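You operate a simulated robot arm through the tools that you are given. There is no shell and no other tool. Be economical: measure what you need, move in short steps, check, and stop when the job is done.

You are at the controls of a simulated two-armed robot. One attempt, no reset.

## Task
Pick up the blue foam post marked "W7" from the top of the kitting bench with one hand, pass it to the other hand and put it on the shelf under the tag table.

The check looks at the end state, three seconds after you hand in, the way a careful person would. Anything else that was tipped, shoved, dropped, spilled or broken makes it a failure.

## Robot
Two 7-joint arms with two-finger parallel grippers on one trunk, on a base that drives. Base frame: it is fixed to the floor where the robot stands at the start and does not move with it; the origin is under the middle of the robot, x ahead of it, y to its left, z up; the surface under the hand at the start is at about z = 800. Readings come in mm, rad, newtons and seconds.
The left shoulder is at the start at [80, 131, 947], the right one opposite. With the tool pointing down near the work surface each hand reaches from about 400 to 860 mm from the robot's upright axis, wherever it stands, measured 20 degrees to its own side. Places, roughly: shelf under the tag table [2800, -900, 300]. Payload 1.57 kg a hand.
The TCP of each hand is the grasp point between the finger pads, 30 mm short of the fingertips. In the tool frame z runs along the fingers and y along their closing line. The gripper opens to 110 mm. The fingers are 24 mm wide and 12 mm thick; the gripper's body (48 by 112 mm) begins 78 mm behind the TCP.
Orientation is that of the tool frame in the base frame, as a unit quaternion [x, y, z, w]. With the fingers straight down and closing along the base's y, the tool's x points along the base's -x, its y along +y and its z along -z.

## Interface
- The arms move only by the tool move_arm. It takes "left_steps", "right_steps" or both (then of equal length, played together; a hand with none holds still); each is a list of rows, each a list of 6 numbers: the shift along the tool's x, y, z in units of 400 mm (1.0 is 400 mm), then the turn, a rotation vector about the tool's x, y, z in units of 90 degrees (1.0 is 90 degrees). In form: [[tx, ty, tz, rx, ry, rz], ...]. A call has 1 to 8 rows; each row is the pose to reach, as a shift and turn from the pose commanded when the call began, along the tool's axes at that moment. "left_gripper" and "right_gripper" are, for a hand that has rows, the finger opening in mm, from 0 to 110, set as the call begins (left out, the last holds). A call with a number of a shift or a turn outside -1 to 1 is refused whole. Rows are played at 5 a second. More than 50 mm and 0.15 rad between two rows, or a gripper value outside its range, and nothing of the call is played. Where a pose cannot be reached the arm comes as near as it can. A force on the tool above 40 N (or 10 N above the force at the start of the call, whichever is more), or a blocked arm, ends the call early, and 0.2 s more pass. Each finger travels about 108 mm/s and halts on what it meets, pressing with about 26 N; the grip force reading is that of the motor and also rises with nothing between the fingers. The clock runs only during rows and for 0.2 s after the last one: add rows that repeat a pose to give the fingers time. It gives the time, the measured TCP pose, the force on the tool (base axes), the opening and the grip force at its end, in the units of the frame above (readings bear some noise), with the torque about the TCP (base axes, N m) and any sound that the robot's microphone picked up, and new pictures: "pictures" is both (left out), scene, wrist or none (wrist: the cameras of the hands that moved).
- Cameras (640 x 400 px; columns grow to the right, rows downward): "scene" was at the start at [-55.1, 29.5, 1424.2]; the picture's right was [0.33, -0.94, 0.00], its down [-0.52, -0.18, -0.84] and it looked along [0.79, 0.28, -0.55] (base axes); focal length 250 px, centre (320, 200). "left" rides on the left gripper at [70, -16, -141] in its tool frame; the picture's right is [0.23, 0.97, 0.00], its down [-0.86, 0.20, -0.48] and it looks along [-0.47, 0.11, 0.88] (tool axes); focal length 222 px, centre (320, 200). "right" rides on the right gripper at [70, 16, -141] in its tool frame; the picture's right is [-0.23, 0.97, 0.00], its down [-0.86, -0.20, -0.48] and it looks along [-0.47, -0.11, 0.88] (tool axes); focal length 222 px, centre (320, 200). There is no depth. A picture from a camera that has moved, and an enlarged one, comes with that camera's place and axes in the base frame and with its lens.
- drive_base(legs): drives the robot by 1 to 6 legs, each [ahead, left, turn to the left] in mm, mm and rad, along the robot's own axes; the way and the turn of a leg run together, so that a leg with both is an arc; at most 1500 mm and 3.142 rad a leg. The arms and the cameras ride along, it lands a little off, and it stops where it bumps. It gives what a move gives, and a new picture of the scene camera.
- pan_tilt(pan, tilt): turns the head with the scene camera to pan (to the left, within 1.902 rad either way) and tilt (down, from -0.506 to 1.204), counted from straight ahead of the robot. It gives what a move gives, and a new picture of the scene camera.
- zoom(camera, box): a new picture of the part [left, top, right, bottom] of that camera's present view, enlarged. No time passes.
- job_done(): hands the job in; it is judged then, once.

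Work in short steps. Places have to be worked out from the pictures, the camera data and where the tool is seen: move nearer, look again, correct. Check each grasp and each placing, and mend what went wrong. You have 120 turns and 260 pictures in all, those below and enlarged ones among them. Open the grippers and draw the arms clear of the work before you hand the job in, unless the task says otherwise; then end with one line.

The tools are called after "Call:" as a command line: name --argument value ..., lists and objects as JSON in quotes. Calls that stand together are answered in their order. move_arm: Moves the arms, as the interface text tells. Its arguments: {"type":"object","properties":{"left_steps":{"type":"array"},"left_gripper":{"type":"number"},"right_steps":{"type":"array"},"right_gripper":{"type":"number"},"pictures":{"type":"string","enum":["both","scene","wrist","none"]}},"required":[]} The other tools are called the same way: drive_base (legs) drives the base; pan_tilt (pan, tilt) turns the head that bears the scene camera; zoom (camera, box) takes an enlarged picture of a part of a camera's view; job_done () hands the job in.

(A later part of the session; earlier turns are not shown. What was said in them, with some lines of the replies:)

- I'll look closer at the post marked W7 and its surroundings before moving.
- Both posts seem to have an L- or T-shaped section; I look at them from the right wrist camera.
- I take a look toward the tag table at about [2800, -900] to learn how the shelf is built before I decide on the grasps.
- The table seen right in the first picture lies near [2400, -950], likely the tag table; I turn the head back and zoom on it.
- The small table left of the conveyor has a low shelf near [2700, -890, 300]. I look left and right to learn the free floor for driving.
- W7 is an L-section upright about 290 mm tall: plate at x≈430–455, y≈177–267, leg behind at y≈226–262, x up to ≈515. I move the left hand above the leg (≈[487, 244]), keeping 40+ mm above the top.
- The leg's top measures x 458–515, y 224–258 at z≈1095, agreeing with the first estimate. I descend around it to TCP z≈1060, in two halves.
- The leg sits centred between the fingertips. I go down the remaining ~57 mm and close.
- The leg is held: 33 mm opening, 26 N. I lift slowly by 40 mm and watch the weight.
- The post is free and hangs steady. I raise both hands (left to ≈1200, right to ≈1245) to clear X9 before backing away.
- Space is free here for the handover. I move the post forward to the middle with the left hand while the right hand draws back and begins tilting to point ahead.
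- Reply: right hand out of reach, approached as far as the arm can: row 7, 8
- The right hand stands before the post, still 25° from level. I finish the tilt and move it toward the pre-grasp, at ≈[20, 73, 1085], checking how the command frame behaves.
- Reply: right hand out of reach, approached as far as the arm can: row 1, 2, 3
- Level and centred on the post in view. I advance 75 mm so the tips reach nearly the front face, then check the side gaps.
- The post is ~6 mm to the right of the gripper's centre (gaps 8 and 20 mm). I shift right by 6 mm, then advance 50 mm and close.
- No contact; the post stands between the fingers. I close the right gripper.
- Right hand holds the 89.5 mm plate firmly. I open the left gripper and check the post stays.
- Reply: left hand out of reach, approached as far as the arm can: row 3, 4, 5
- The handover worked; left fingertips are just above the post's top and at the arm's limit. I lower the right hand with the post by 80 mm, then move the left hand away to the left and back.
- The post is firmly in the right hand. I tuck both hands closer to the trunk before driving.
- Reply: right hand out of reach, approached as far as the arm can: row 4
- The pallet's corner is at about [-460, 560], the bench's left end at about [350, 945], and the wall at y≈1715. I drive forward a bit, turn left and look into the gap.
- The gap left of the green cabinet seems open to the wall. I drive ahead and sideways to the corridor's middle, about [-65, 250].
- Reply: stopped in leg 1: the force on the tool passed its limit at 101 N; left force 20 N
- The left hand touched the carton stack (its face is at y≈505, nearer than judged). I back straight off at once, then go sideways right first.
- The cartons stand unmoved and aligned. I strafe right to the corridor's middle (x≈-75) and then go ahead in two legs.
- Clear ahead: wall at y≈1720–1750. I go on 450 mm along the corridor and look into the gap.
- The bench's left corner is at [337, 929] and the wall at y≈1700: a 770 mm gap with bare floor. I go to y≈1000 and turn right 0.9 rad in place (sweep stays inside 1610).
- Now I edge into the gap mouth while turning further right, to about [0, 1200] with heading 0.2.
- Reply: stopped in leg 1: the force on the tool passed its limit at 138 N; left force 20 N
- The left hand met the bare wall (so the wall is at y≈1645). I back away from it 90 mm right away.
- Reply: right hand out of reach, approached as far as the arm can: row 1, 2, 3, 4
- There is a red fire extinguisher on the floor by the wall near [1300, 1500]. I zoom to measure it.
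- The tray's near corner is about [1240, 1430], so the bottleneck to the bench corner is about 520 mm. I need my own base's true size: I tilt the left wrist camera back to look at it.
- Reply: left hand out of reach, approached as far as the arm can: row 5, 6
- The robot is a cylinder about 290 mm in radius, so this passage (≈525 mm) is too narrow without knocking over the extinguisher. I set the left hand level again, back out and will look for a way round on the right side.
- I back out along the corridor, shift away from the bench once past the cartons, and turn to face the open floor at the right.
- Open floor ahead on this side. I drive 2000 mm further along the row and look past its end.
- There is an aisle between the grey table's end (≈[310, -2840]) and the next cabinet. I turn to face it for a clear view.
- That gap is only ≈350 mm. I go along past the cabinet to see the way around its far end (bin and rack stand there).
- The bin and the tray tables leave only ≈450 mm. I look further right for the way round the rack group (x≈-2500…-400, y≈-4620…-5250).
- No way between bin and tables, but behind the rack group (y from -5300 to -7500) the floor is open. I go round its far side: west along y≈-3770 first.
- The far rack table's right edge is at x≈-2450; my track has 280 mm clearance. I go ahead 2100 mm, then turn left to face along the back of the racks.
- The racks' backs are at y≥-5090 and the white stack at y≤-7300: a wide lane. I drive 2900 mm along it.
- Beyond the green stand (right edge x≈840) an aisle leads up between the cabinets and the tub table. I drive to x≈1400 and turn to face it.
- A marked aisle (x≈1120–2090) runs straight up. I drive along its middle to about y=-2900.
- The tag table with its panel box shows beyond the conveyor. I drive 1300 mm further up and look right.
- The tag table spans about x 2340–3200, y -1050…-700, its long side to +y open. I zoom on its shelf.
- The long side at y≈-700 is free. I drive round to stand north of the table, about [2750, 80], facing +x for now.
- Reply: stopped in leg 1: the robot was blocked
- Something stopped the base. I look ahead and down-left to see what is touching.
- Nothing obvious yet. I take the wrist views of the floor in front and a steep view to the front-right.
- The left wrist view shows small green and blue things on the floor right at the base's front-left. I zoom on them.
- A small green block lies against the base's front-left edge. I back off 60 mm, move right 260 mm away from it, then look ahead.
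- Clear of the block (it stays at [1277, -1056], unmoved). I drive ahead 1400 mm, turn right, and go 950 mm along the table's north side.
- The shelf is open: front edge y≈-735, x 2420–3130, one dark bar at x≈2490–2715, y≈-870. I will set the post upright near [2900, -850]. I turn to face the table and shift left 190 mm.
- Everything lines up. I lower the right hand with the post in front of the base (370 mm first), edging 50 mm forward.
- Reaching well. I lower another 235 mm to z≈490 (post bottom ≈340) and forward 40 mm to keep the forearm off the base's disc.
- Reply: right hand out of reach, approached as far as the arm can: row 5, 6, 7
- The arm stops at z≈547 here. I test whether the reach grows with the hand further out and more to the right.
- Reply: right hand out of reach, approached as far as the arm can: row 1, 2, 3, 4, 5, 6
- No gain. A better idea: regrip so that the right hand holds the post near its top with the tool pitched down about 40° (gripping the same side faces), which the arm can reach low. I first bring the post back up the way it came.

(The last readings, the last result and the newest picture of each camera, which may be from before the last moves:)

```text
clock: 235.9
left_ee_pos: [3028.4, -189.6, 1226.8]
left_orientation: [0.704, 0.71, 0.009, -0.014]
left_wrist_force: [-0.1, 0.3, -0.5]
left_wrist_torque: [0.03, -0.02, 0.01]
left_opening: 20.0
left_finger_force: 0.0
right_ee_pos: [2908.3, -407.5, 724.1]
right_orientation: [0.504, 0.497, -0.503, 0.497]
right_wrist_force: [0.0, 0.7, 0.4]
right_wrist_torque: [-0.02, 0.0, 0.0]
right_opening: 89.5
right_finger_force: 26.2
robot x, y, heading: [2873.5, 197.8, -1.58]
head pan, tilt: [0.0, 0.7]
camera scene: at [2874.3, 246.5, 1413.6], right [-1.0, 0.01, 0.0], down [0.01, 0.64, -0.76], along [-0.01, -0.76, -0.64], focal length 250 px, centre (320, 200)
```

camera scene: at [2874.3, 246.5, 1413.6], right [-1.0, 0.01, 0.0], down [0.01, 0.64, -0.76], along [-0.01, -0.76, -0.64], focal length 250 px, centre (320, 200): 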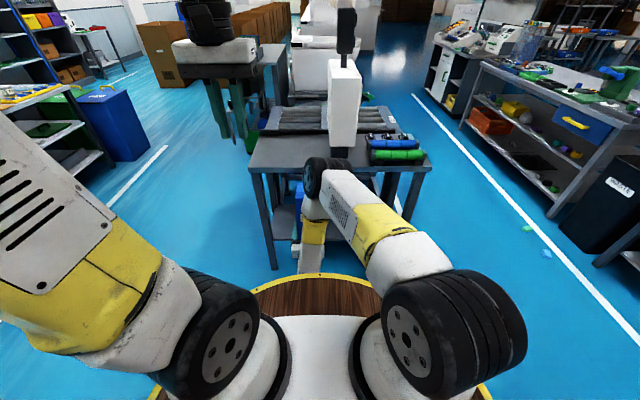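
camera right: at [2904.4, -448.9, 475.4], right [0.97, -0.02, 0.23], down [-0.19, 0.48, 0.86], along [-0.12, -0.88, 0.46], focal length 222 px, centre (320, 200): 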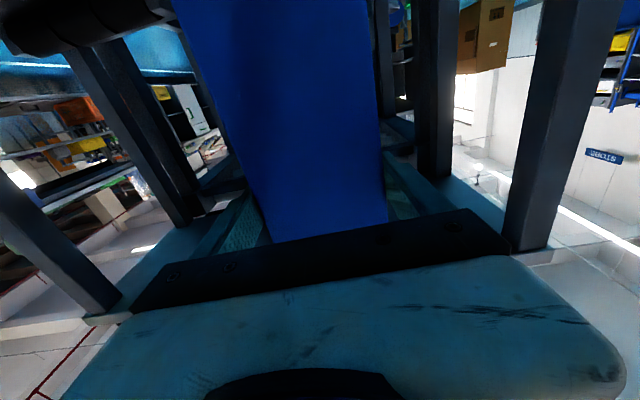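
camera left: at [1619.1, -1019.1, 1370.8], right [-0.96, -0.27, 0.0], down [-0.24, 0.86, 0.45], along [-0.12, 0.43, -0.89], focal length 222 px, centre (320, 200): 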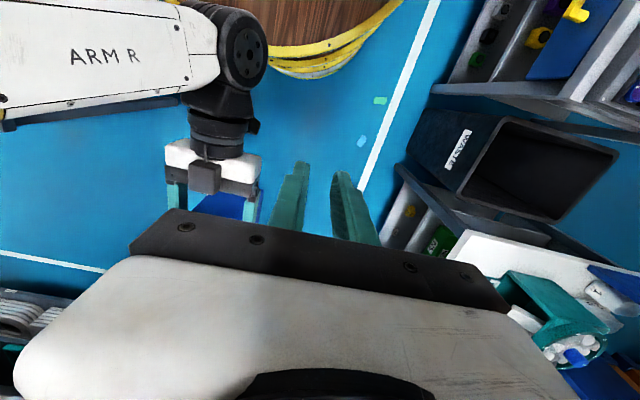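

I raise the post to hand height z≈950 and bring the open left hand over it for the regrip.

Call:
move_arm --right_steps '[[-0.1, 0, 0, 0, 0, 0], [-0.2, 0, 0, 0, 0, 0], [-0.3, 0, 0, 0, 0, 0], [-0.4, 0, 0, 0, 0, 0], [-0.5, 0, 0, 0, 0, 0], [-0.565, 0, 0, 0, 0, 0], [-0.565, 0, 0, 0, 0, 0]]' --left_steps '[[-0.1, -0.03, 0, 0, 0, 0], [-0.21, -0.08, 0, 0, 0, 0], [-0.32, -0.12, 0, 0, 0, 0], [-0.43, -0.16, 0, 0, 0, 0], [-0.54, -0.2, 0, 0, 0, 0], [-0.65, -0.235, 0, 0, 0, 0], [-0.65, -0.235, 0, 0, 0, 0]]' --left_gripper 90 --pictures "both"

```text
clock: 237.6
left_ee_pos: [2937.6, -451.2, 1221.6]
left_orientation: [0.704, 0.71, 0.009, -0.014]
left_wrist_force: [-0.7, 0.0, -0.4]
left_wrist_torque: [-0.01, 0.0, 0.0]
left_opening: 90.0
left_finger_force: 0.2
right_ee_pos: [2910.3, -407.9, 950.3]
right_orientation: [0.504, 0.497, -0.502, 0.496]
right_wrist_force: [0.2, 0.1, -1.0]
right_wrist_torque: [0.04, 0.01, -0.02]
right_opening: 89.2
right_finger_force: 26.1
robot x, y, heading: [2875.9, 194.3, -1.583]
head pan, tilt: [0.0, 0.7]
camera scene: at [2874.3, 246.4, 1413.6], right [-1.0, 0.01, 0.0], down [0.01, 0.64, -0.76], along [-0.01, -0.76, -0.64], focal length 250 px, centre (320, 200)
camera right: at [2926.9, -266.9, 878.5], right [0.97, -0.01, 0.23], down [-0.19, 0.48, 0.86], along [-0.12, -0.88, 0.46], focal length 222 px, centre (320, 200)
camera left: at [2920.7, -386.3, 1366.4], right [0.97, 0.24, 0.0], down [0.21, -0.87, 0.45], along [0.11, -0.44, -0.89], focal length 222 px, centre (320, 200)
```

scene: 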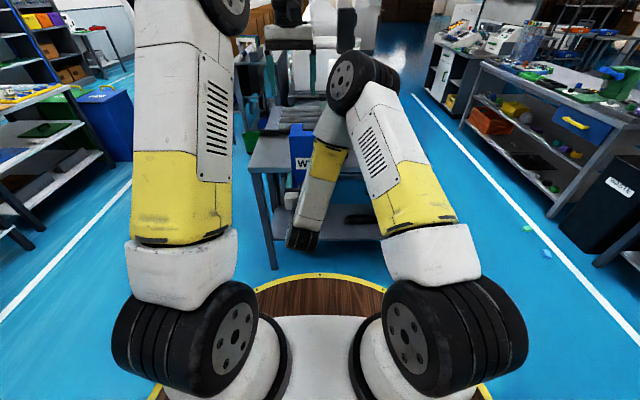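
right: 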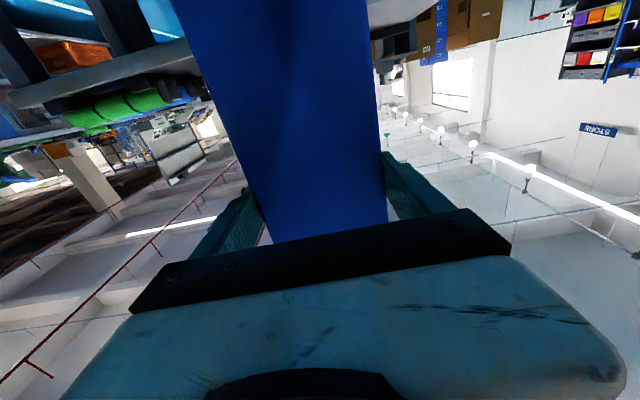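
left: 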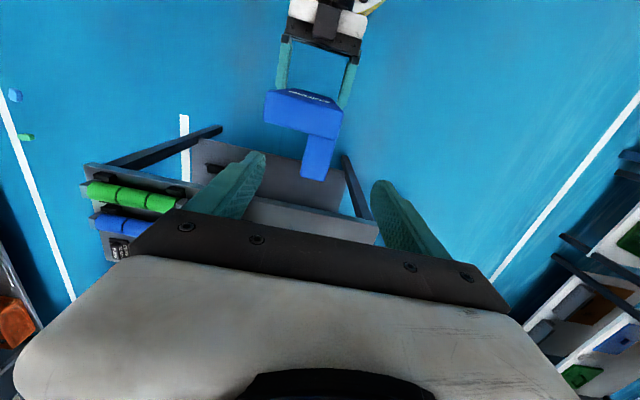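

The left hand is exactly above the leg (offset 27/43 mm as at the first grasp). I lower it 147 mm and close.

Call:
move_arm --left_steps '[[0, 0, 0.1, 0, 0, 0], [0, 0, 0.2, 0, 0, 0], [0, 0, 0.29, 0, 0, 0], [0, 0, 0.3675, 0, 0, 0], [0, 0, 0.3675, 0, 0, 0]]' --pictures "wrist"

Call:
move_arm --left_steps '[[0, 0, 0, 0, 0, 0], [0, 0, 0, 0, 0, 0], [0, 0, 0, 0, 0, 0], [0, 0, 0, 0, 0, 0]]' --left_gripper 0 --pictures "wrist"

```text
clock: 238.8
left_ee_pos: [2933.6, -445.1, 1070.4]
left_orientation: [0.704, 0.71, 0.009, -0.014]
left_wrist_force: [-0.2, 0.5, -0.3]
left_wrist_torque: [0.0, 0.0, 0.02]
left_opening: 89.8
left_finger_force: 0.0
right_ee_pos: [2910.2, -408.2, 951.8]
right_orientation: [0.504, 0.495, -0.504, 0.497]
right_wrist_force: [0.2, -0.6, -1.5]
right_wrist_torque: [0.04, 0.0, -0.01]
right_opening: 89.3
right_finger_force: 26.3
robot x, y, heading: [2872.4, 193.4, -1.578]
head pan, tilt: [0.0, 0.7]
camera left: at [2917.0, -380.1, 1214.1], right [0.97, 0.24, 0.0], down [0.21, -0.87, 0.45], along [0.11, -0.44, -0.89], focal length 222 px, centre (320, 200)
```

left: 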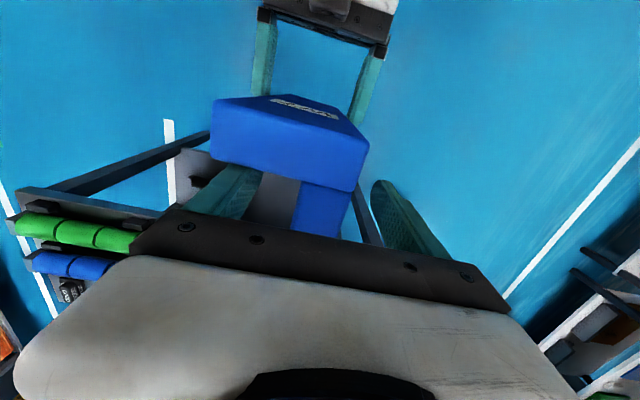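

```text
clock: 239.8
left_ee_pos: [2934.8, -445.0, 1071.0]
left_orientation: [0.703, 0.711, 0.01, -0.014]
left_wrist_force: [13.3, -4.2, -2.7]
left_wrist_torque: [-0.31, -1.3, -0.79]
left_opening: 34.5
left_finger_force: 26.3
right_ee_pos: [2907.5, -407.4, 949.2]
right_orientation: [-0.504, -0.496, 0.504, -0.496]
right_wrist_force: [-12.0, 5.0, 1.8]
right_wrist_torque: [-0.3, -0.39, 0.4]
right_opening: 89.6
right_finger_force: 26.1
robot x, y, heading: [2873.9, 191.2, -1.583]
head pan, tilt: [0.0, 0.7]
camera left: at [2918.0, -380.4, 1214.6], right [0.97, 0.24, 0.0], down [0.21, -0.87, 0.45], along [0.11, -0.44, -0.89], focal length 222 px, centre (320, 200)
```

left: 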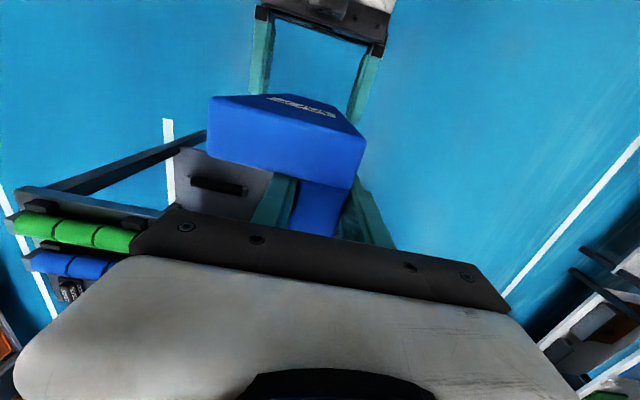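

Left holds the leg again (34.5 mm, 26 N). I open the right gripper and draw it straight back 120 mm.

Call:
move_arm --right_steps '[[0, 0, 0, 0, 0, 0], [0, 0, 0, 0, 0, 0], [0, 0, 0, 0, 0, 0], [0, 0, -0.08, 0, 0, 0], [0, 0, -0.16, 0, 0, 0], [0, 0, -0.24, 0, 0, 0], [0, 0, -0.3, 0, 0, 0]]' --right_gripper 110 --pictures "both"

```text
clock: 241.3
left_ee_pos: [2932.6, -444.8, 1070.9]
left_orientation: [0.704, 0.71, 0.008, -0.014]
left_wrist_force: [-0.3, 0.3, 0.3]
left_wrist_torque: [-0.01, -0.01, 0.02]
left_opening: 33.1
left_finger_force: 26.3
right_ee_pos: [2919.4, -324.9, 964.4]
right_orientation: [0.505, 0.497, -0.503, 0.494]
right_wrist_force: [-0.2, 0.0, -0.2]
right_wrist_torque: [0.01, 0.02, -0.03]
right_opening: 110.3
right_finger_force: 0.1
right hand out of reach, approached as far as the arm can: row 6, 7
robot x, y, heading: [2874.6, 190.4, -1.577]
head pan, tilt: [0.0, 0.7]
camera scene: at [2874.3, 246.5, 1413.6], right [-1.0, 0.01, 0.0], down [0.01, 0.64, -0.76], along [-0.01, -0.76, -0.64], focal length 250 px, centre (320, 200)
camera right: at [2937.5, -183.5, 892.5], right [0.97, -0.02, 0.23], down [-0.19, 0.48, 0.86], along [-0.12, -0.88, 0.46], focal length 222 px, centre (320, 200)
```

scene: 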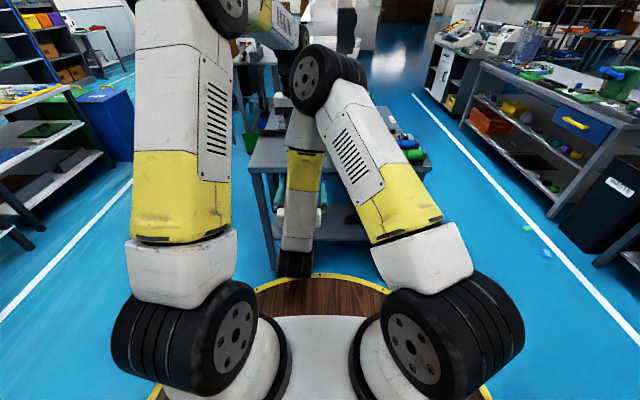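
right: 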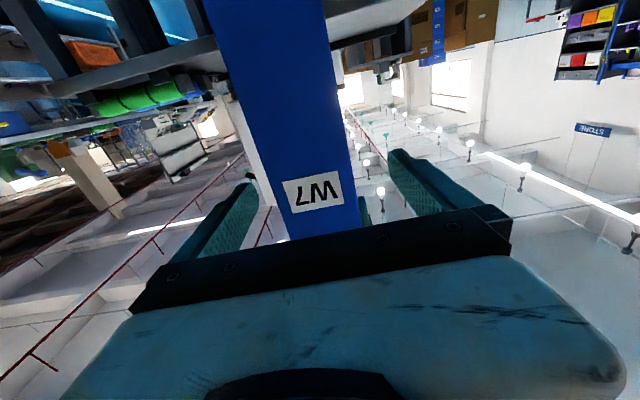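

Post hangs steady from the left hand. I pitch the right tool down 40° and move it to a pre-grasp in front of the post's upper part.

Call:
move_arm --right_steps '[[-0.05, -0.007, 0, 0, 0.074, 0], [-0.1, -0.014, 0, 0, 0.148, 0], [-0.15, -0.02, 0.01, 0, 0.222, 0], [-0.2, -0.027, 0.015, 0, 0.296, 0], [-0.235, -0.033, 0.02, 0, 0.37, 0], [-0.2475, -0.033, 0.02, 0, 0.444, 0], [-0.2475, -0.033, 0.02, 0, 0.444, 0]]' --pictures "both"

```text
clock: 242.9
left_ee_pos: [2932.4, -444.6, 1071.1]
left_orientation: [0.704, 0.71, 0.009, -0.015]
left_wrist_force: [-0.2, 0.1, -0.3]
left_wrist_torque: [-0.01, -0.02, -0.01]
left_opening: 33.4
left_finger_force: 26.5
right_ee_pos: [2906.2, -333.7, 1063.7]
right_orientation: [0.646, 0.637, -0.299, 0.296]
right_wrist_force: [0.2, -0.1, 0.6]
right_wrist_torque: [-0.03, -0.01, 0.04]
right_opening: 109.8
right_finger_force: 0.1
right hand out of reach, approached as far as the arm can: row 2
robot x, y, heading: [2875.4, 191.4, -1.582]
head pan, tilt: [0.0, 0.7]
camera scene: at [2874.3, 246.5, 1413.6], right [-1.0, 0.01, 0.0], down [0.01, 0.64, -0.76], along [-0.01, -0.76, -0.64], focal length 250 px, centre (320, 200)
camera right: at [2924.3, -182.3, 1099.3], right [0.97, -0.16, 0.17], down [-0.2, -0.18, 0.96], along [-0.12, -0.97, -0.21], focal length 222 px, centre (320, 200)
```

scene: 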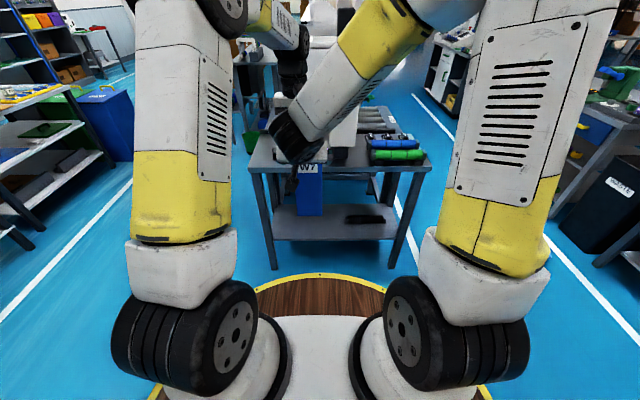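
right: 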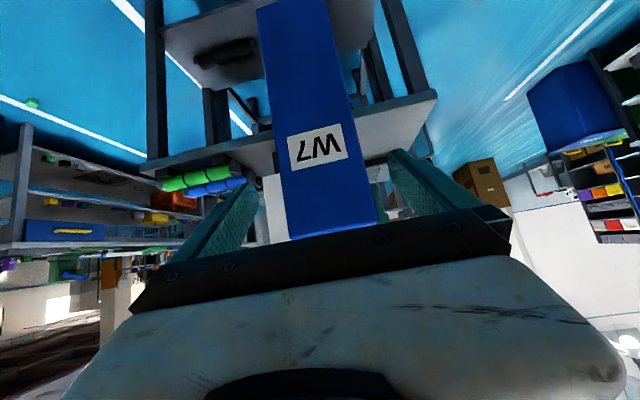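

Pre-grasp reached as planned. I advance 45 mm along the tool and check centring.

Call:
move_arm --right_steps '[[0, 0, 0.06, 0, 0, 0], [0, 0, 0.11, 0, 0, 0], [0, 0, 0.11, 0, 0, 0]]' --pictures "wrist"

Call:
zoom --camera "right" --box '[200, 90, 460, 250]'

```text
clock: 243.8
left_ee_pos: [2933.3, -446.0, 1071.6]
left_orientation: [0.704, 0.71, 0.009, -0.014]
left_wrist_force: [0.8, -0.4, -0.9]
left_wrist_torque: [-0.01, 0.02, -0.03]
left_opening: 33.2
left_finger_force: 25.4
right_ee_pos: [2905.2, -366.6, 1036.8]
right_orientation: [0.646, 0.636, -0.301, 0.297]
right_wrist_force: [1.1, -0.4, 0.1]
right_wrist_torque: [-0.01, 0.01, 0.0]
right_opening: 110.0
right_finger_force: 0.1
robot x, y, heading: [2866.6, 191.3, -1.586]
head pan, tilt: [0.0, 0.7]
camera right: at [2922.0, -214.6, 1071.0], right [0.97, -0.16, 0.17], down [-0.2, -0.18, 0.96], along [-0.12, -0.97, -0.21], focal length 222 px, centre (320, 200)
```

right: 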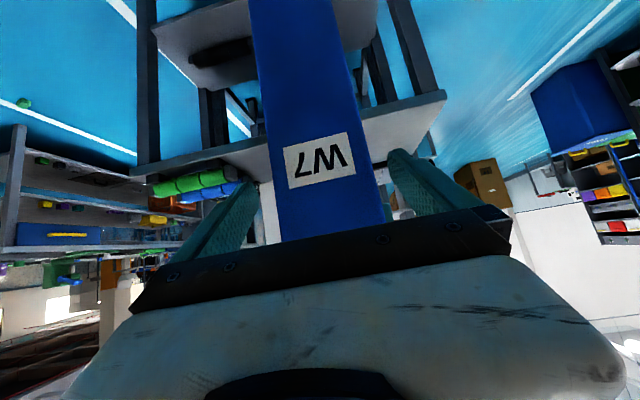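

```text
2.46 times, centred on (330, 170) of right
camera zoom: at [2922.0, -214.6, 1071.0], right [0.97, -0.16, 0.17], down [-0.2, -0.18, 0.96], along [-0.12, -0.97, -0.21], focal length 547 px, centre (295, 274)
```

zoom: 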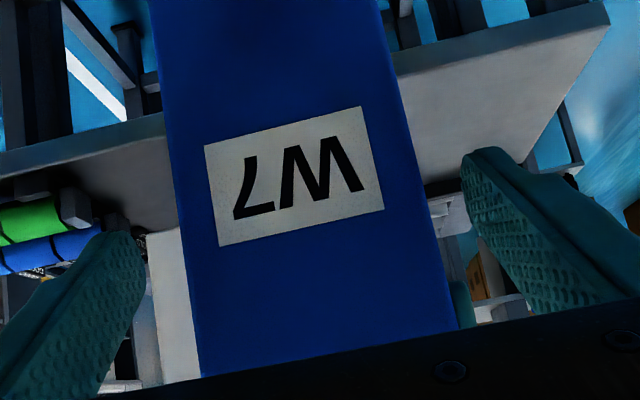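

Centred. I advance the last 45 mm and close the right gripper.

Call:
move_arm --right_steps '[[0, 0, 0.06, 0, 0, 0], [0, 0, 0.115, 0, 0, 0], [0, 0, 0.115, 0, 0, 0]]' --pictures "none"

Call:
move_arm --right_steps '[[0, 0, 0, 0, 0, 0], [0, 0, 0, 0, 0, 0], [0, 0, 0, 0, 0, 0], [0, 0, 0, 0, 0, 0]]' --right_gripper 0 --pictures "wrist"

```text
clock: 244.6
left_ee_pos: [2933.5, -443.5, 1071.4]
left_orientation: [0.704, 0.71, 0.009, -0.015]
left_wrist_force: [-0.4, 0.3, 0.5]
left_wrist_torque: [0.0, 0.01, 0.02]
left_opening: 33.2
left_finger_force: 26.3
right_ee_pos: [2905.9, -402.4, 1006.8]
right_orientation: [0.646, 0.636, -0.3, 0.297]
right_wrist_force: [0.3, 0.2, -0.2]
right_wrist_torque: [0.01, -0.02, 0.03]
right_opening: 109.7
right_finger_force: 0.0
robot x, y, heading: [2873.7, 190.7, -1.582]
head pan, tilt: [0.0, 0.7]
```

```text
clock: 245.6
left_ee_pos: [2934.2, -444.7, 1071.3]
left_orientation: [0.703, 0.711, 0.008, -0.014]
left_wrist_force: [7.4, 0.7, 1.7]
left_wrist_torque: [0.15, -0.16, -0.29]
left_opening: 33.4
left_finger_force: 25.6
right_ee_pos: [2904.5, -403.2, 1006.2]
right_orientation: [0.646, 0.636, -0.301, 0.297]
right_wrist_force: [-6.7, -1.7, -1.0]
right_wrist_torque: [0.0, -0.28, -0.03]
right_opening: 89.9
right_finger_force: 26.0
robot x, y, heading: [2869.2, 194.6, -1.58]
head pan, tilt: [0.0, 0.7]
camera right: at [2923.1, -250.6, 1041.4], right [0.97, -0.16, 0.17], down [-0.2, -0.18, 0.96], along [-0.12, -0.97, -0.21], focal length 222 px, centre (320, 200)
```

right: 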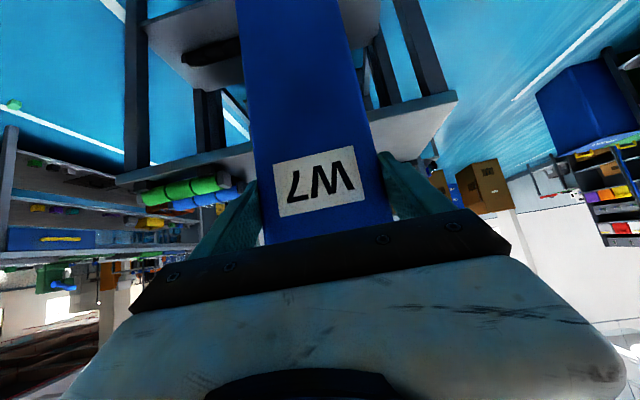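

Right holds the post at 89.9 mm. I open the left hand and lift it clear, straight up.

Call:
move_arm --left_steps '[[0, 0, 0, 0, 0, 0], [0, 0, 0, 0, 0, 0], [0, 0, -0.08, 0, 0, 0], [0, 0, -0.16, 0, 0, 0], [0, 0, -0.26, 0, 0, 0], [0, 0, -0.36, 0, 0, 0]]' --left_gripper 80 --pictures "both"

```text
clock: 246.9
left_ee_pos: [2935.0, -450.8, 1216.8]
left_orientation: [0.704, 0.71, 0.009, -0.014]
left_wrist_force: [0.0, -0.3, -0.4]
left_wrist_torque: [0.02, -0.01, 0.0]
left_opening: 80.3
left_finger_force: 0.0
right_ee_pos: [2905.1, -401.4, 1005.5]
right_orientation: [0.646, 0.637, -0.3, 0.297]
right_wrist_force: [0.1, 0.3, -0.3]
right_wrist_torque: [0.02, 0.02, 0.0]
right_opening: 89.7
right_finger_force: 26.1
robot x, y, heading: [2872.2, 195.6, -1.58]
head pan, tilt: [0.0, 0.7]
camera scene: at [2874.3, 246.3, 1413.6], right [-1.0, 0.01, 0.0], down [0.01, 0.64, -0.76], along [-0.01, -0.76, -0.64], focal length 250 px, centre (320, 200)
camera left: at [2918.4, -385.4, 1360.4], right [0.97, 0.24, 0.0], down [0.21, -0.87, 0.45], along [0.11, -0.44, -0.89], focal length 222 px, centre (320, 200)
```

scene: 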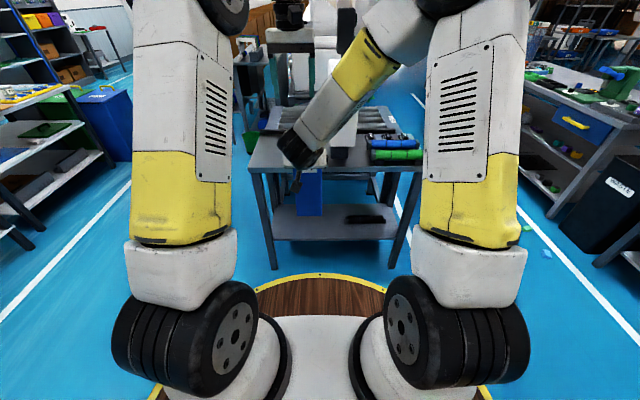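
left: 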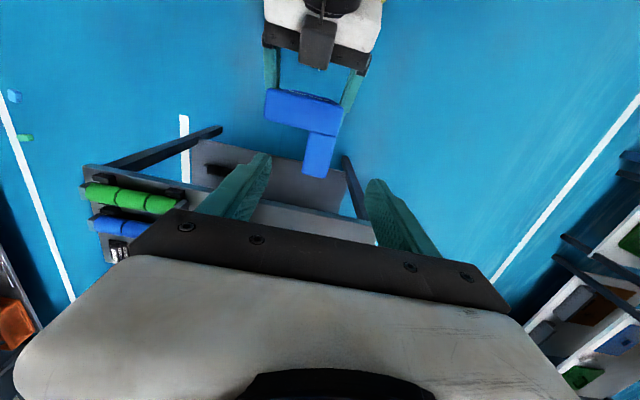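

Clean handover. I draw the left hand back and lower the right hand with the post by 380 mm.

Call:
move_arm --left_steps '[[0.08, 0.03, 0, 0, 0, 0], [0.16, 0.07, 0, 0, 0, 0], [0.24, 0.11, 0, 0, 0, 0], [0.32, 0.15, 0, 0, 0, 0], [0.4, 0.19, 0, 0, 0, 0], [0.48, 0.23, 0, 0, 0, 0], [0.56, 0.27, 0, 0, 0, 0], [0.62, 0.3, 0, 0, 0, 0]]' --right_steps '[[0.079, 0, 0.09, 0, 0, 0], [0.159, 0, 0.18, 0, 0, 0], [0.238, 0, 0.27, 0, 0, 0], [0.318, 0, 0.36, 0, 0, 0], [0.397, 0, 0.45, 0, 0, 0], [0.476, 0, 0.54, 0, 0, 0], [0.556, 0, 0.63, 0, 0, 0], [0.635, 0, 0.72, 0, 0, 0]]' --pictures "scene"

```text
clock: 248.8
left_ee_pos: [3052.0, -200.7, 1225.6]
left_orientation: [0.704, 0.71, 0.009, -0.015]
left_wrist_force: [-0.2, -0.8, -0.4]
left_wrist_torque: [0.0, -0.03, 0.0]
left_opening: 80.0
left_finger_force: 0.1
right_ee_pos: [2904.9, -459.4, 627.6]
right_orientation: [0.646, 0.636, -0.301, 0.296]
right_wrist_force: [0.0, -1.1, -1.0]
right_wrist_torque: [-0.01, 0.01, 0.0]
right_opening: 89.5
right_finger_force: 25.8
robot x, y, heading: [2874.1, 189.2, -1.584]
head pan, tilt: [0.0, 0.7]
camera scene: at [2874.2, 246.3, 1413.6], right [-1.0, 0.01, 0.0], down [0.01, 0.64, -0.76], along [-0.01, -0.76, -0.64], focal length 250 px, centre (320, 200)
```

scene: 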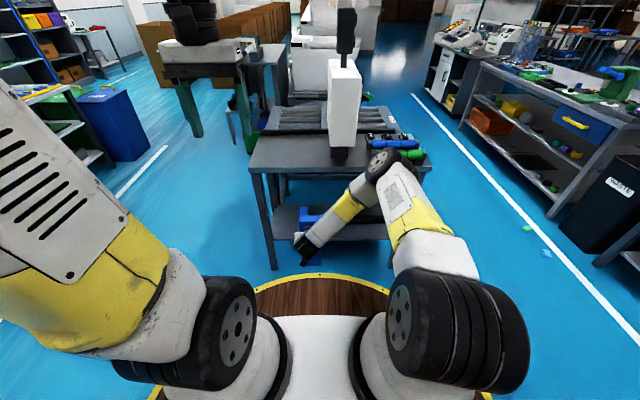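

Reach is good so far. I lower another 85 mm (post bottom ≈336) to confirm the arm can get there.

Call:
move_arm --right_steps '[[0.08, 0, 0.068, 0, 0, 0], [0.163, 0, 0.137, 0, 0, 0], [0.163, 0, 0.137, 0, 0, 0]]' --pictures "both"

```text
clock: 249.6
left_ee_pos: [3052.7, -201.2, 1225.5]
left_orientation: [0.704, 0.71, 0.009, -0.014]
left_wrist_force: [0.3, 0.6, -0.2]
left_wrist_torque: [-0.02, 0.0, 0.01]
left_opening: 80.0
left_finger_force: 0.1
right_ee_pos: [2905.8, -459.3, 541.5]
right_orientation: [0.645, 0.636, -0.301, 0.297]
right_wrist_force: [0.2, -0.7, 1.0]
right_wrist_torque: [-0.04, -0.01, 0.0]
right_opening: 89.7
right_finger_force: 26.7
robot x, y, heading: [2874.5, 188.6, -1.587]
head pan, tilt: [0.0, 0.7]
camera scene: at [2874.2, 246.5, 1413.6], right [-1.0, 0.01, 0.0], down [0.01, 0.64, -0.76], along [-0.01, -0.76, -0.64], focal length 250 px, centre (320, 200)
camera right: at [2923.3, -307.0, 576.8], right [0.97, -0.16, 0.17], down [-0.2, -0.18, 0.96], along [-0.12, -0.97, -0.21], focal length 222 px, centre (320, 200)
```

scene: 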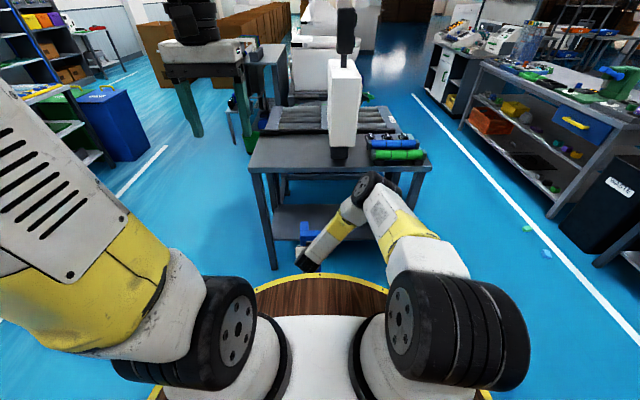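
right: 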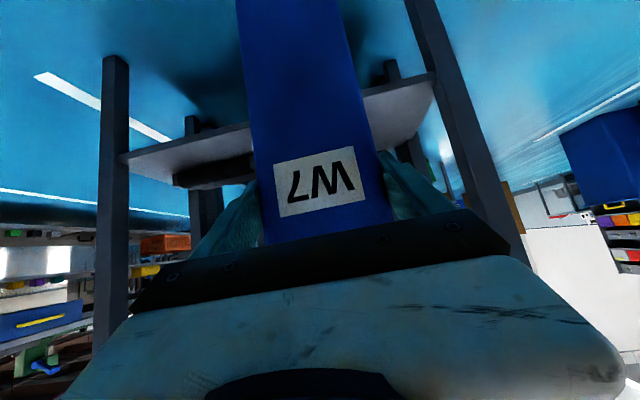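

The arm reaches z≈541 easily. I extend 60 mm forward, then drive ahead 270 mm to bring the post over the shelf (bottom ≈35 mm above it).

Call:
move_arm --right_steps '[[-0.048, 0, 0.058, 0, 0, 0], [-0.096, 0, 0.115, 0, 0, 0], [-0.096, 0, 0.115, 0, 0, 0]]' --pictures "none"

Call:
drive_base --legs '[[150, 0, 0.01]]'

Call:
zoom --camera "right" --box '[0, 0, 640, 400]'

```text
clock: 250.3
left_ee_pos: [3052.0, -200.9, 1226.8]
left_orientation: [0.704, 0.71, 0.01, -0.015]
left_wrist_force: [0.0, -0.3, 0.1]
left_wrist_torque: [-0.01, 0.03, -0.01]
left_opening: 79.6
left_finger_force: 0.0
right_ee_pos: [2906.9, -519.3, 542.9]
right_orientation: [0.645, 0.636, -0.301, 0.298]
right_wrist_force: [1.1, -0.1, 1.2]
right_wrist_torque: [-0.01, 0.0, -0.03]
right_opening: 89.4
right_finger_force: 25.9
robot x, y, heading: [2872.9, 189.9, -1.585]
head pan, tilt: [0.0, 0.7]
```

```text
clock: 251.7
left_ee_pos: [3055.2, -345.9, 1225.7]
left_orientation: [0.7, 0.714, 0.009, -0.014]
left_wrist_force: [-0.3, -0.4, -0.7]
left_wrist_torque: [-0.03, -0.02, 0.0]
left_opening: 80.0
left_finger_force: 0.0
right_ee_pos: [2914.0, -665.0, 542.9]
right_orientation: [0.642, 0.64, -0.299, 0.299]
right_wrist_force: [-0.2, 0.6, -0.9]
right_wrist_torque: [0.02, 0.04, 0.02]
right_opening: 89.5
right_finger_force: 25.9
robot x, y, heading: [2872.6, 44.9, -1.57]
head pan, tilt: [0.0, 0.7]
camera scene: at [2872.9, 99.3, 1413.6], right [-1.0, 0.0, 0.0], down [0.0, 0.64, -0.76], along [0.0, -0.76, -0.64], focal length 250 px, centre (320, 200)
```

scene: 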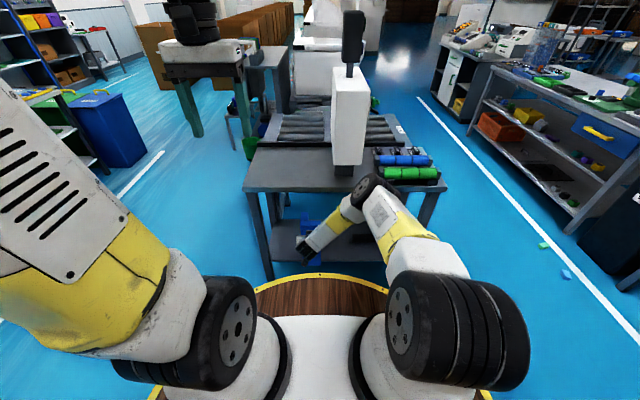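

```text
1.00 times, centred on (320, 200) of right (not enlarged: the box is as wide or as high as the picture)
camera zoom: at [2930.0, -513.2, 577.6], right [0.97, -0.15, 0.17], down [-0.2, -0.18, 0.96], along [-0.11, -0.97, -0.21], focal length 222 px, centre (320, 200)
```

zoom: 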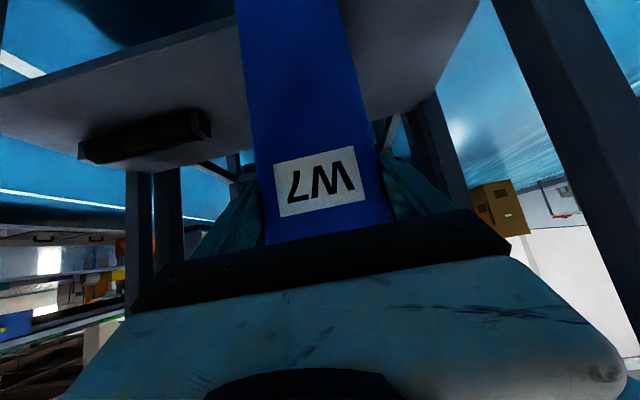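

The post is entering under the tabletop with the shelf ahead; the dark bar lies well to the left (west). I drive 125 mm more.

Call:
drive_base --legs '[[125, 0, 0]]'

Call:
zoom --camera "right" --box '[0, 0, 640, 400]'

```text
clock: 253.0
left_ee_pos: [3055.1, -468.3, 1226.5]
left_orientation: [0.701, 0.713, 0.01, -0.015]
left_wrist_force: [0.4, 0.0, -0.7]
left_wrist_torque: [-0.01, 0.02, 0.02]
left_opening: 80.0
left_finger_force: 0.0
right_ee_pos: [2911.5, -787.8, 542.7]
right_orientation: [0.643, 0.638, -0.3, 0.299]
right_wrist_force: [-0.8, -0.1, 0.3]
right_wrist_torque: [0.05, 0.02, 0.03]
right_opening: 89.2
right_finger_force: 26.2
robot x, y, heading: [2873.7, -79.6, -1.576]
head pan, tilt: [0.0, 0.7]
camera scene: at [2872.9, -23.4, 1413.6], right [-1.0, 0.0, 0.0], down [0.0, 0.64, -0.76], along [0.0, -0.76, -0.64], focal length 250 px, centre (320, 200)
```

scene: 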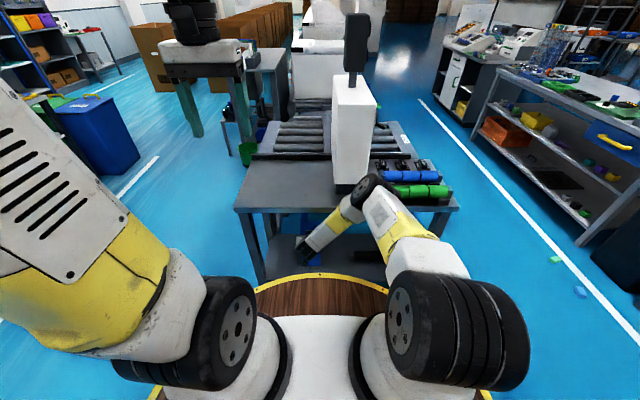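

```text
1.00 times, centred on (320, 200) of right (not enlarged: the box is as wide or as high as the picture)
camera zoom: at [2928.4, -636.0, 577.6], right [0.97, -0.15, 0.17], down [-0.2, -0.18, 0.96], along [-0.11, -0.97, -0.21], focal length 222 px, centre (320, 200)
```

zoom: 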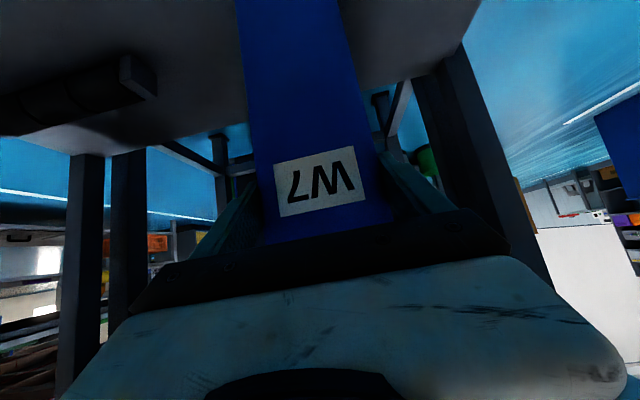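

Post stands over the shelf (front face ≈40 mm inside the front edge). I push 25 mm deeper and lower the first 28 mm.

Call:
move_arm --right_steps '[[-0.02, 0, 0.024, 0, 0, 0], [-0.04, 0, 0.048, 0, 0, 0], [-0.021, 0, 0.064, 0, 0, 0], [-0.002, 0, 0.08, 0, 0, 0], [0.014, 0, 0.093, 0, 0, 0], [0.014, 0, 0.093, 0, 0, 0]]' --pictures "wrist"

```text
clock: 254.4
left_ee_pos: [3055.4, -468.1, 1225.8]
left_orientation: [0.701, 0.713, 0.009, -0.014]
left_wrist_force: [-0.1, 0.0, -0.9]
left_wrist_torque: [0.0, -0.01, -0.03]
left_opening: 80.2
left_finger_force: 0.0
right_ee_pos: [2910.5, -815.5, 518.0]
right_orientation: [0.642, 0.638, -0.302, 0.3]
right_wrist_force: [-2.5, 0.1, 21.1]
right_wrist_torque: [-0.41, -0.08, 0.16]
right_opening: 89.4
right_finger_force: 25.5
robot x, y, heading: [2870.6, -74.7, -1.573]
head pan, tilt: [0.0, 0.7]
camera right: at [2927.1, -662.7, 550.5], right [0.97, -0.15, 0.17], down [-0.2, -0.18, 0.96], along [-0.12, -0.97, -0.2], focal length 222 px, centre (320, 200)
```

right: 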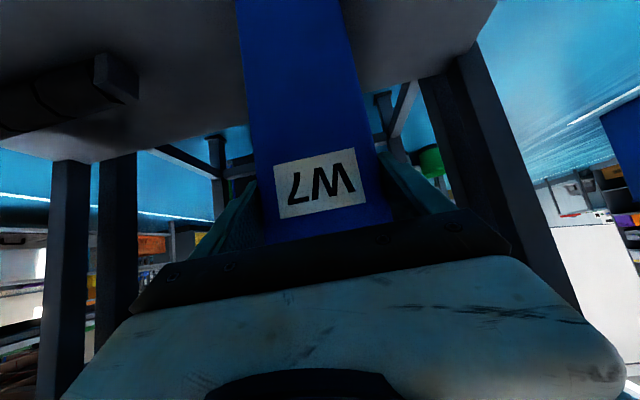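

The post has met the shelf (21 N upward at z≈518). I relax the press by 3 mm and check before releasing.

Call:
move_arm --right_steps '[[-0.006, 0, -0.005, 0, 0, 0], [-0.006, 0, -0.005, 0, 0, 0]]' --pictures "none"

Call:
zoom --camera "scene" --box '[220, 160, 480, 320]'

```text
clock: 255.0
left_ee_pos: [3054.8, -469.7, 1225.2]
left_orientation: [0.7, 0.714, 0.009, -0.014]
left_wrist_force: [0.0, 1.0, 0.7]
left_wrist_torque: [0.02, 0.02, -0.03]
left_opening: 80.3
left_finger_force: 0.0
right_ee_pos: [2911.4, -811.7, 515.6]
right_orientation: [0.643, 0.64, -0.298, 0.297]
right_wrist_force: [-0.4, 0.2, 0.4]
right_wrist_torque: [-0.01, 0.02, -0.02]
right_opening: 89.5
right_finger_force: 26.3
robot x, y, heading: [2870.4, -80.8, -1.569]
head pan, tilt: [0.0, 0.7]
```

```text
2.46 times, centred on (350, 240) of scene
camera zoom: at [2872.9, -23.4, 1413.6], right [-1.0, 0.0, 0.0], down [0.0, 0.64, -0.76], along [0.0, -0.76, -0.64], focal length 615 px, centre (246, 102)
```

zoom: 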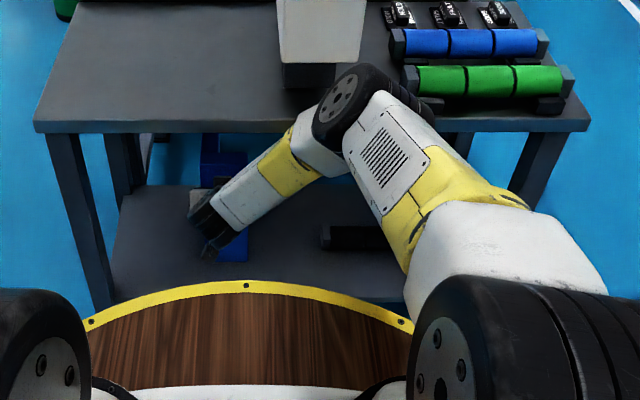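

Force is now ≈0 with the post just on the shelf. I open the right gripper and watch.

Call:
move_arm --right_steps '[[0.002, 0, 0.002, 0, 0, 0], [0.002, 0, 0.002, 0, 0, 0], [0.002, 0, 0.002, 0, 0, 0], [0.002, 0, 0.002, 0, 0, 0]]' --right_gripper 110 --pictures "wrist"

Call:
zoom --camera "right" --box '[180, 60, 460, 260]'

```text
clock: 256.0
left_ee_pos: [3054.8, -469.7, 1225.6]
left_orientation: [0.701, 0.713, 0.01, -0.014]
left_wrist_force: [0.4, 0.9, -0.4]
left_wrist_torque: [0.01, 0.0, -0.02]
left_opening: 80.2
left_finger_force: 0.0
right_ee_pos: [2911.8, -814.4, 516.6]
right_orientation: [0.643, 0.638, -0.299, 0.298]
right_wrist_force: [0.1, -0.5, 0.6]
right_wrist_torque: [0.02, -0.01, -0.01]
right_opening: 110.3
right_finger_force: 0.1
robot x, y, heading: [2871.7, -76.6, -1.575]
head pan, tilt: [0.0, 0.7]
camera right: at [2928.1, -661.1, 551.3], right [0.97, -0.15, 0.17], down [-0.2, -0.18, 0.96], along [-0.11, -0.97, -0.21], focal length 222 px, centre (320, 200)
```

right: 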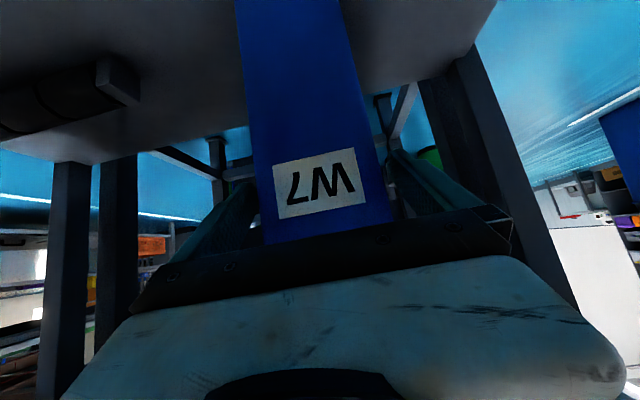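

```text
2.00 times, centred on (320, 160) of right
camera zoom: at [2928.1, -661.1, 551.3], right [0.97, -0.15, 0.17], down [-0.2, -0.18, 0.96], along [-0.11, -0.97, -0.21], focal length 444 px, centre (320, 280)
```

zoom: 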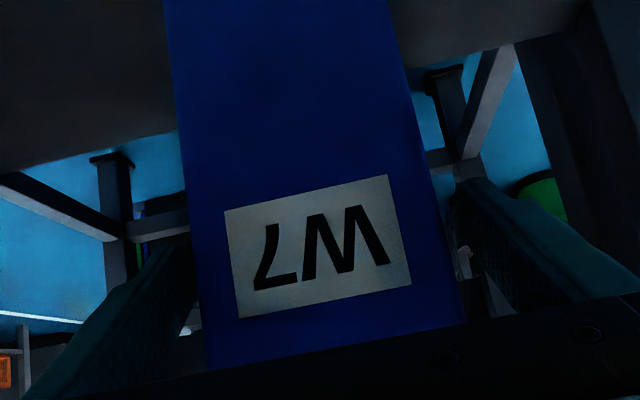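

The post stands free with gaps both sides. I withdraw straight back 90 mm.

Call:
move_arm --right_steps '[[0.032, 0, -0.038, 0, 0, 0], [0.064, 0, -0.076, 0, 0, 0], [0.096, 0, -0.115, 0, 0, 0], [0.128, 0, -0.153, 0, 0, 0], [0.16, 0, -0.19, 0, 0, 0]]' --pictures "wrist"

```text
clock: 257.2
left_ee_pos: [3055.5, -469.3, 1225.3]
left_orientation: [0.701, 0.713, 0.009, -0.014]
left_wrist_force: [-0.3, -0.3, 0.0]
left_wrist_torque: [0.02, -0.04, 0.02]
left_opening: 79.9
left_finger_force: 0.0
right_ee_pos: [2912.1, -711.5, 517.5]
right_orientation: [0.643, 0.639, -0.3, 0.298]
right_wrist_force: [0.6, -0.7, -0.1]
right_wrist_torque: [0.01, 0.0, -0.02]
right_opening: 109.7
right_finger_force: 0.1
robot x, y, heading: [2875.1, -77.5, -1.575]
head pan, tilt: [0.0, 0.7]
camera right: at [2928.7, -559.6, 551.9], right [0.97, -0.15, 0.17], down [-0.2, -0.18, 0.96], along [-0.11, -0.97, -0.21], focal length 222 px, centre (320, 200)
```

right: 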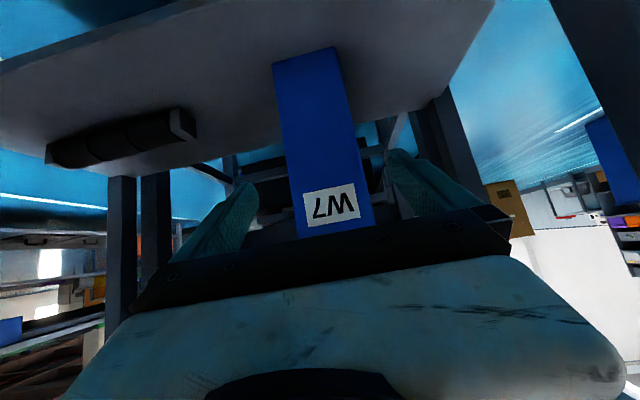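

The post stands upright on the shelf, clear of the bar and edges. I back the robot 350 mm away and take a last look.

Call:
drive_base --legs '[[-350, 0, 0]]'

Call:
zoom --camera "right" --box '[0, 0, 640, 400]'

Call:
zoom --camera "scene" --box '[200, 120, 460, 290]'

```text
clock: 259.5
left_ee_pos: [3055.0, -109.2, 1226.3]
left_orientation: [0.701, 0.713, 0.009, -0.014]
left_wrist_force: [0.3, -0.2, -0.4]
left_wrist_torque: [-0.01, -0.04, -0.03]
left_opening: 79.8
left_finger_force: 0.0
right_ee_pos: [2911.8, -350.9, 516.1]
right_orientation: [0.644, 0.638, -0.3, 0.298]
right_wrist_force: [0.5, -0.7, 0.5]
right_wrist_torque: [-0.05, 0.02, 0.01]
right_opening: 110.0
right_finger_force: 0.0
robot x, y, heading: [2871.1, 280.8, -1.574]
head pan, tilt: [0.0, 0.7]
camera scene: at [2874.4, 337.4, 1413.6], right [-1.0, 0.01, 0.0], down [0.0, 0.64, -0.76], along [0.0, -0.76, -0.64], focal length 250 px, centre (320, 200)
```

scene: 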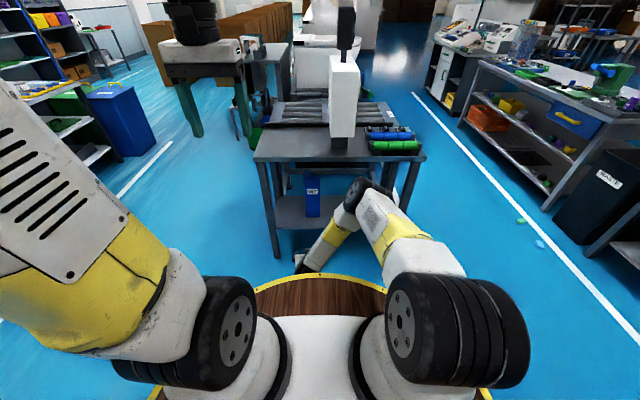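

```text
1.00 times, centred on (320, 200) of right (not enlarged: the box is as wide or as high as the picture)
camera zoom: at [2929.1, -199.0, 551.9], right [0.97, -0.15, 0.17], down [-0.2, -0.18, 0.96], along [-0.12, -0.97, -0.21], focal length 222 px, centre (320, 200)
```

zoom: 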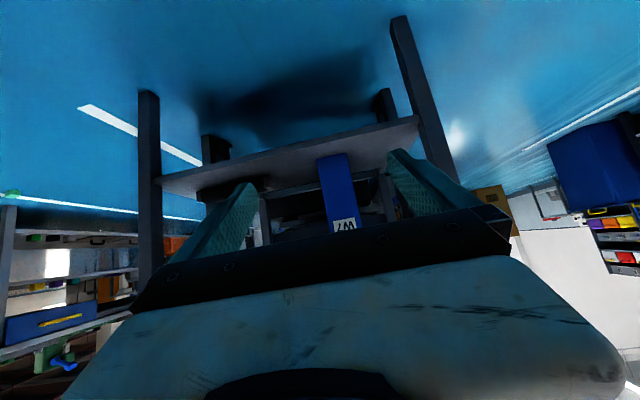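

```text
2.35 times, centred on (330, 205) of scene
camera zoom: at [2874.4, 337.4, 1413.6], right [-1.0, 0.01, 0.0], down [0.0, 0.64, -0.76], along [0.0, -0.76, -0.64], focal length 588 px, centre (296, 188)
```

zoom: 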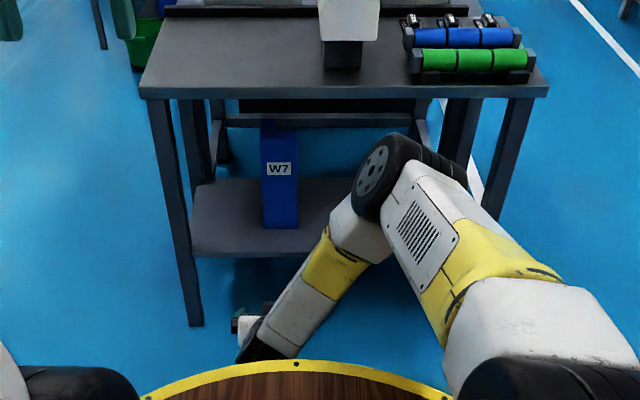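

The W7 post stands upright on the shelf, the other items on and around the table are undisturbed, and both grippers are open and clear. I hand the job in.

Call:
job_done

```text
The job is handed in.
```

The W7 foam post was picked up with the left hand, passed to the right hand and stands upright on the shelf under the tag table. On the way, the left hand bumped the cartons and the wall, and the base touched a small green block on the floor; none of them looked moved afterwards.
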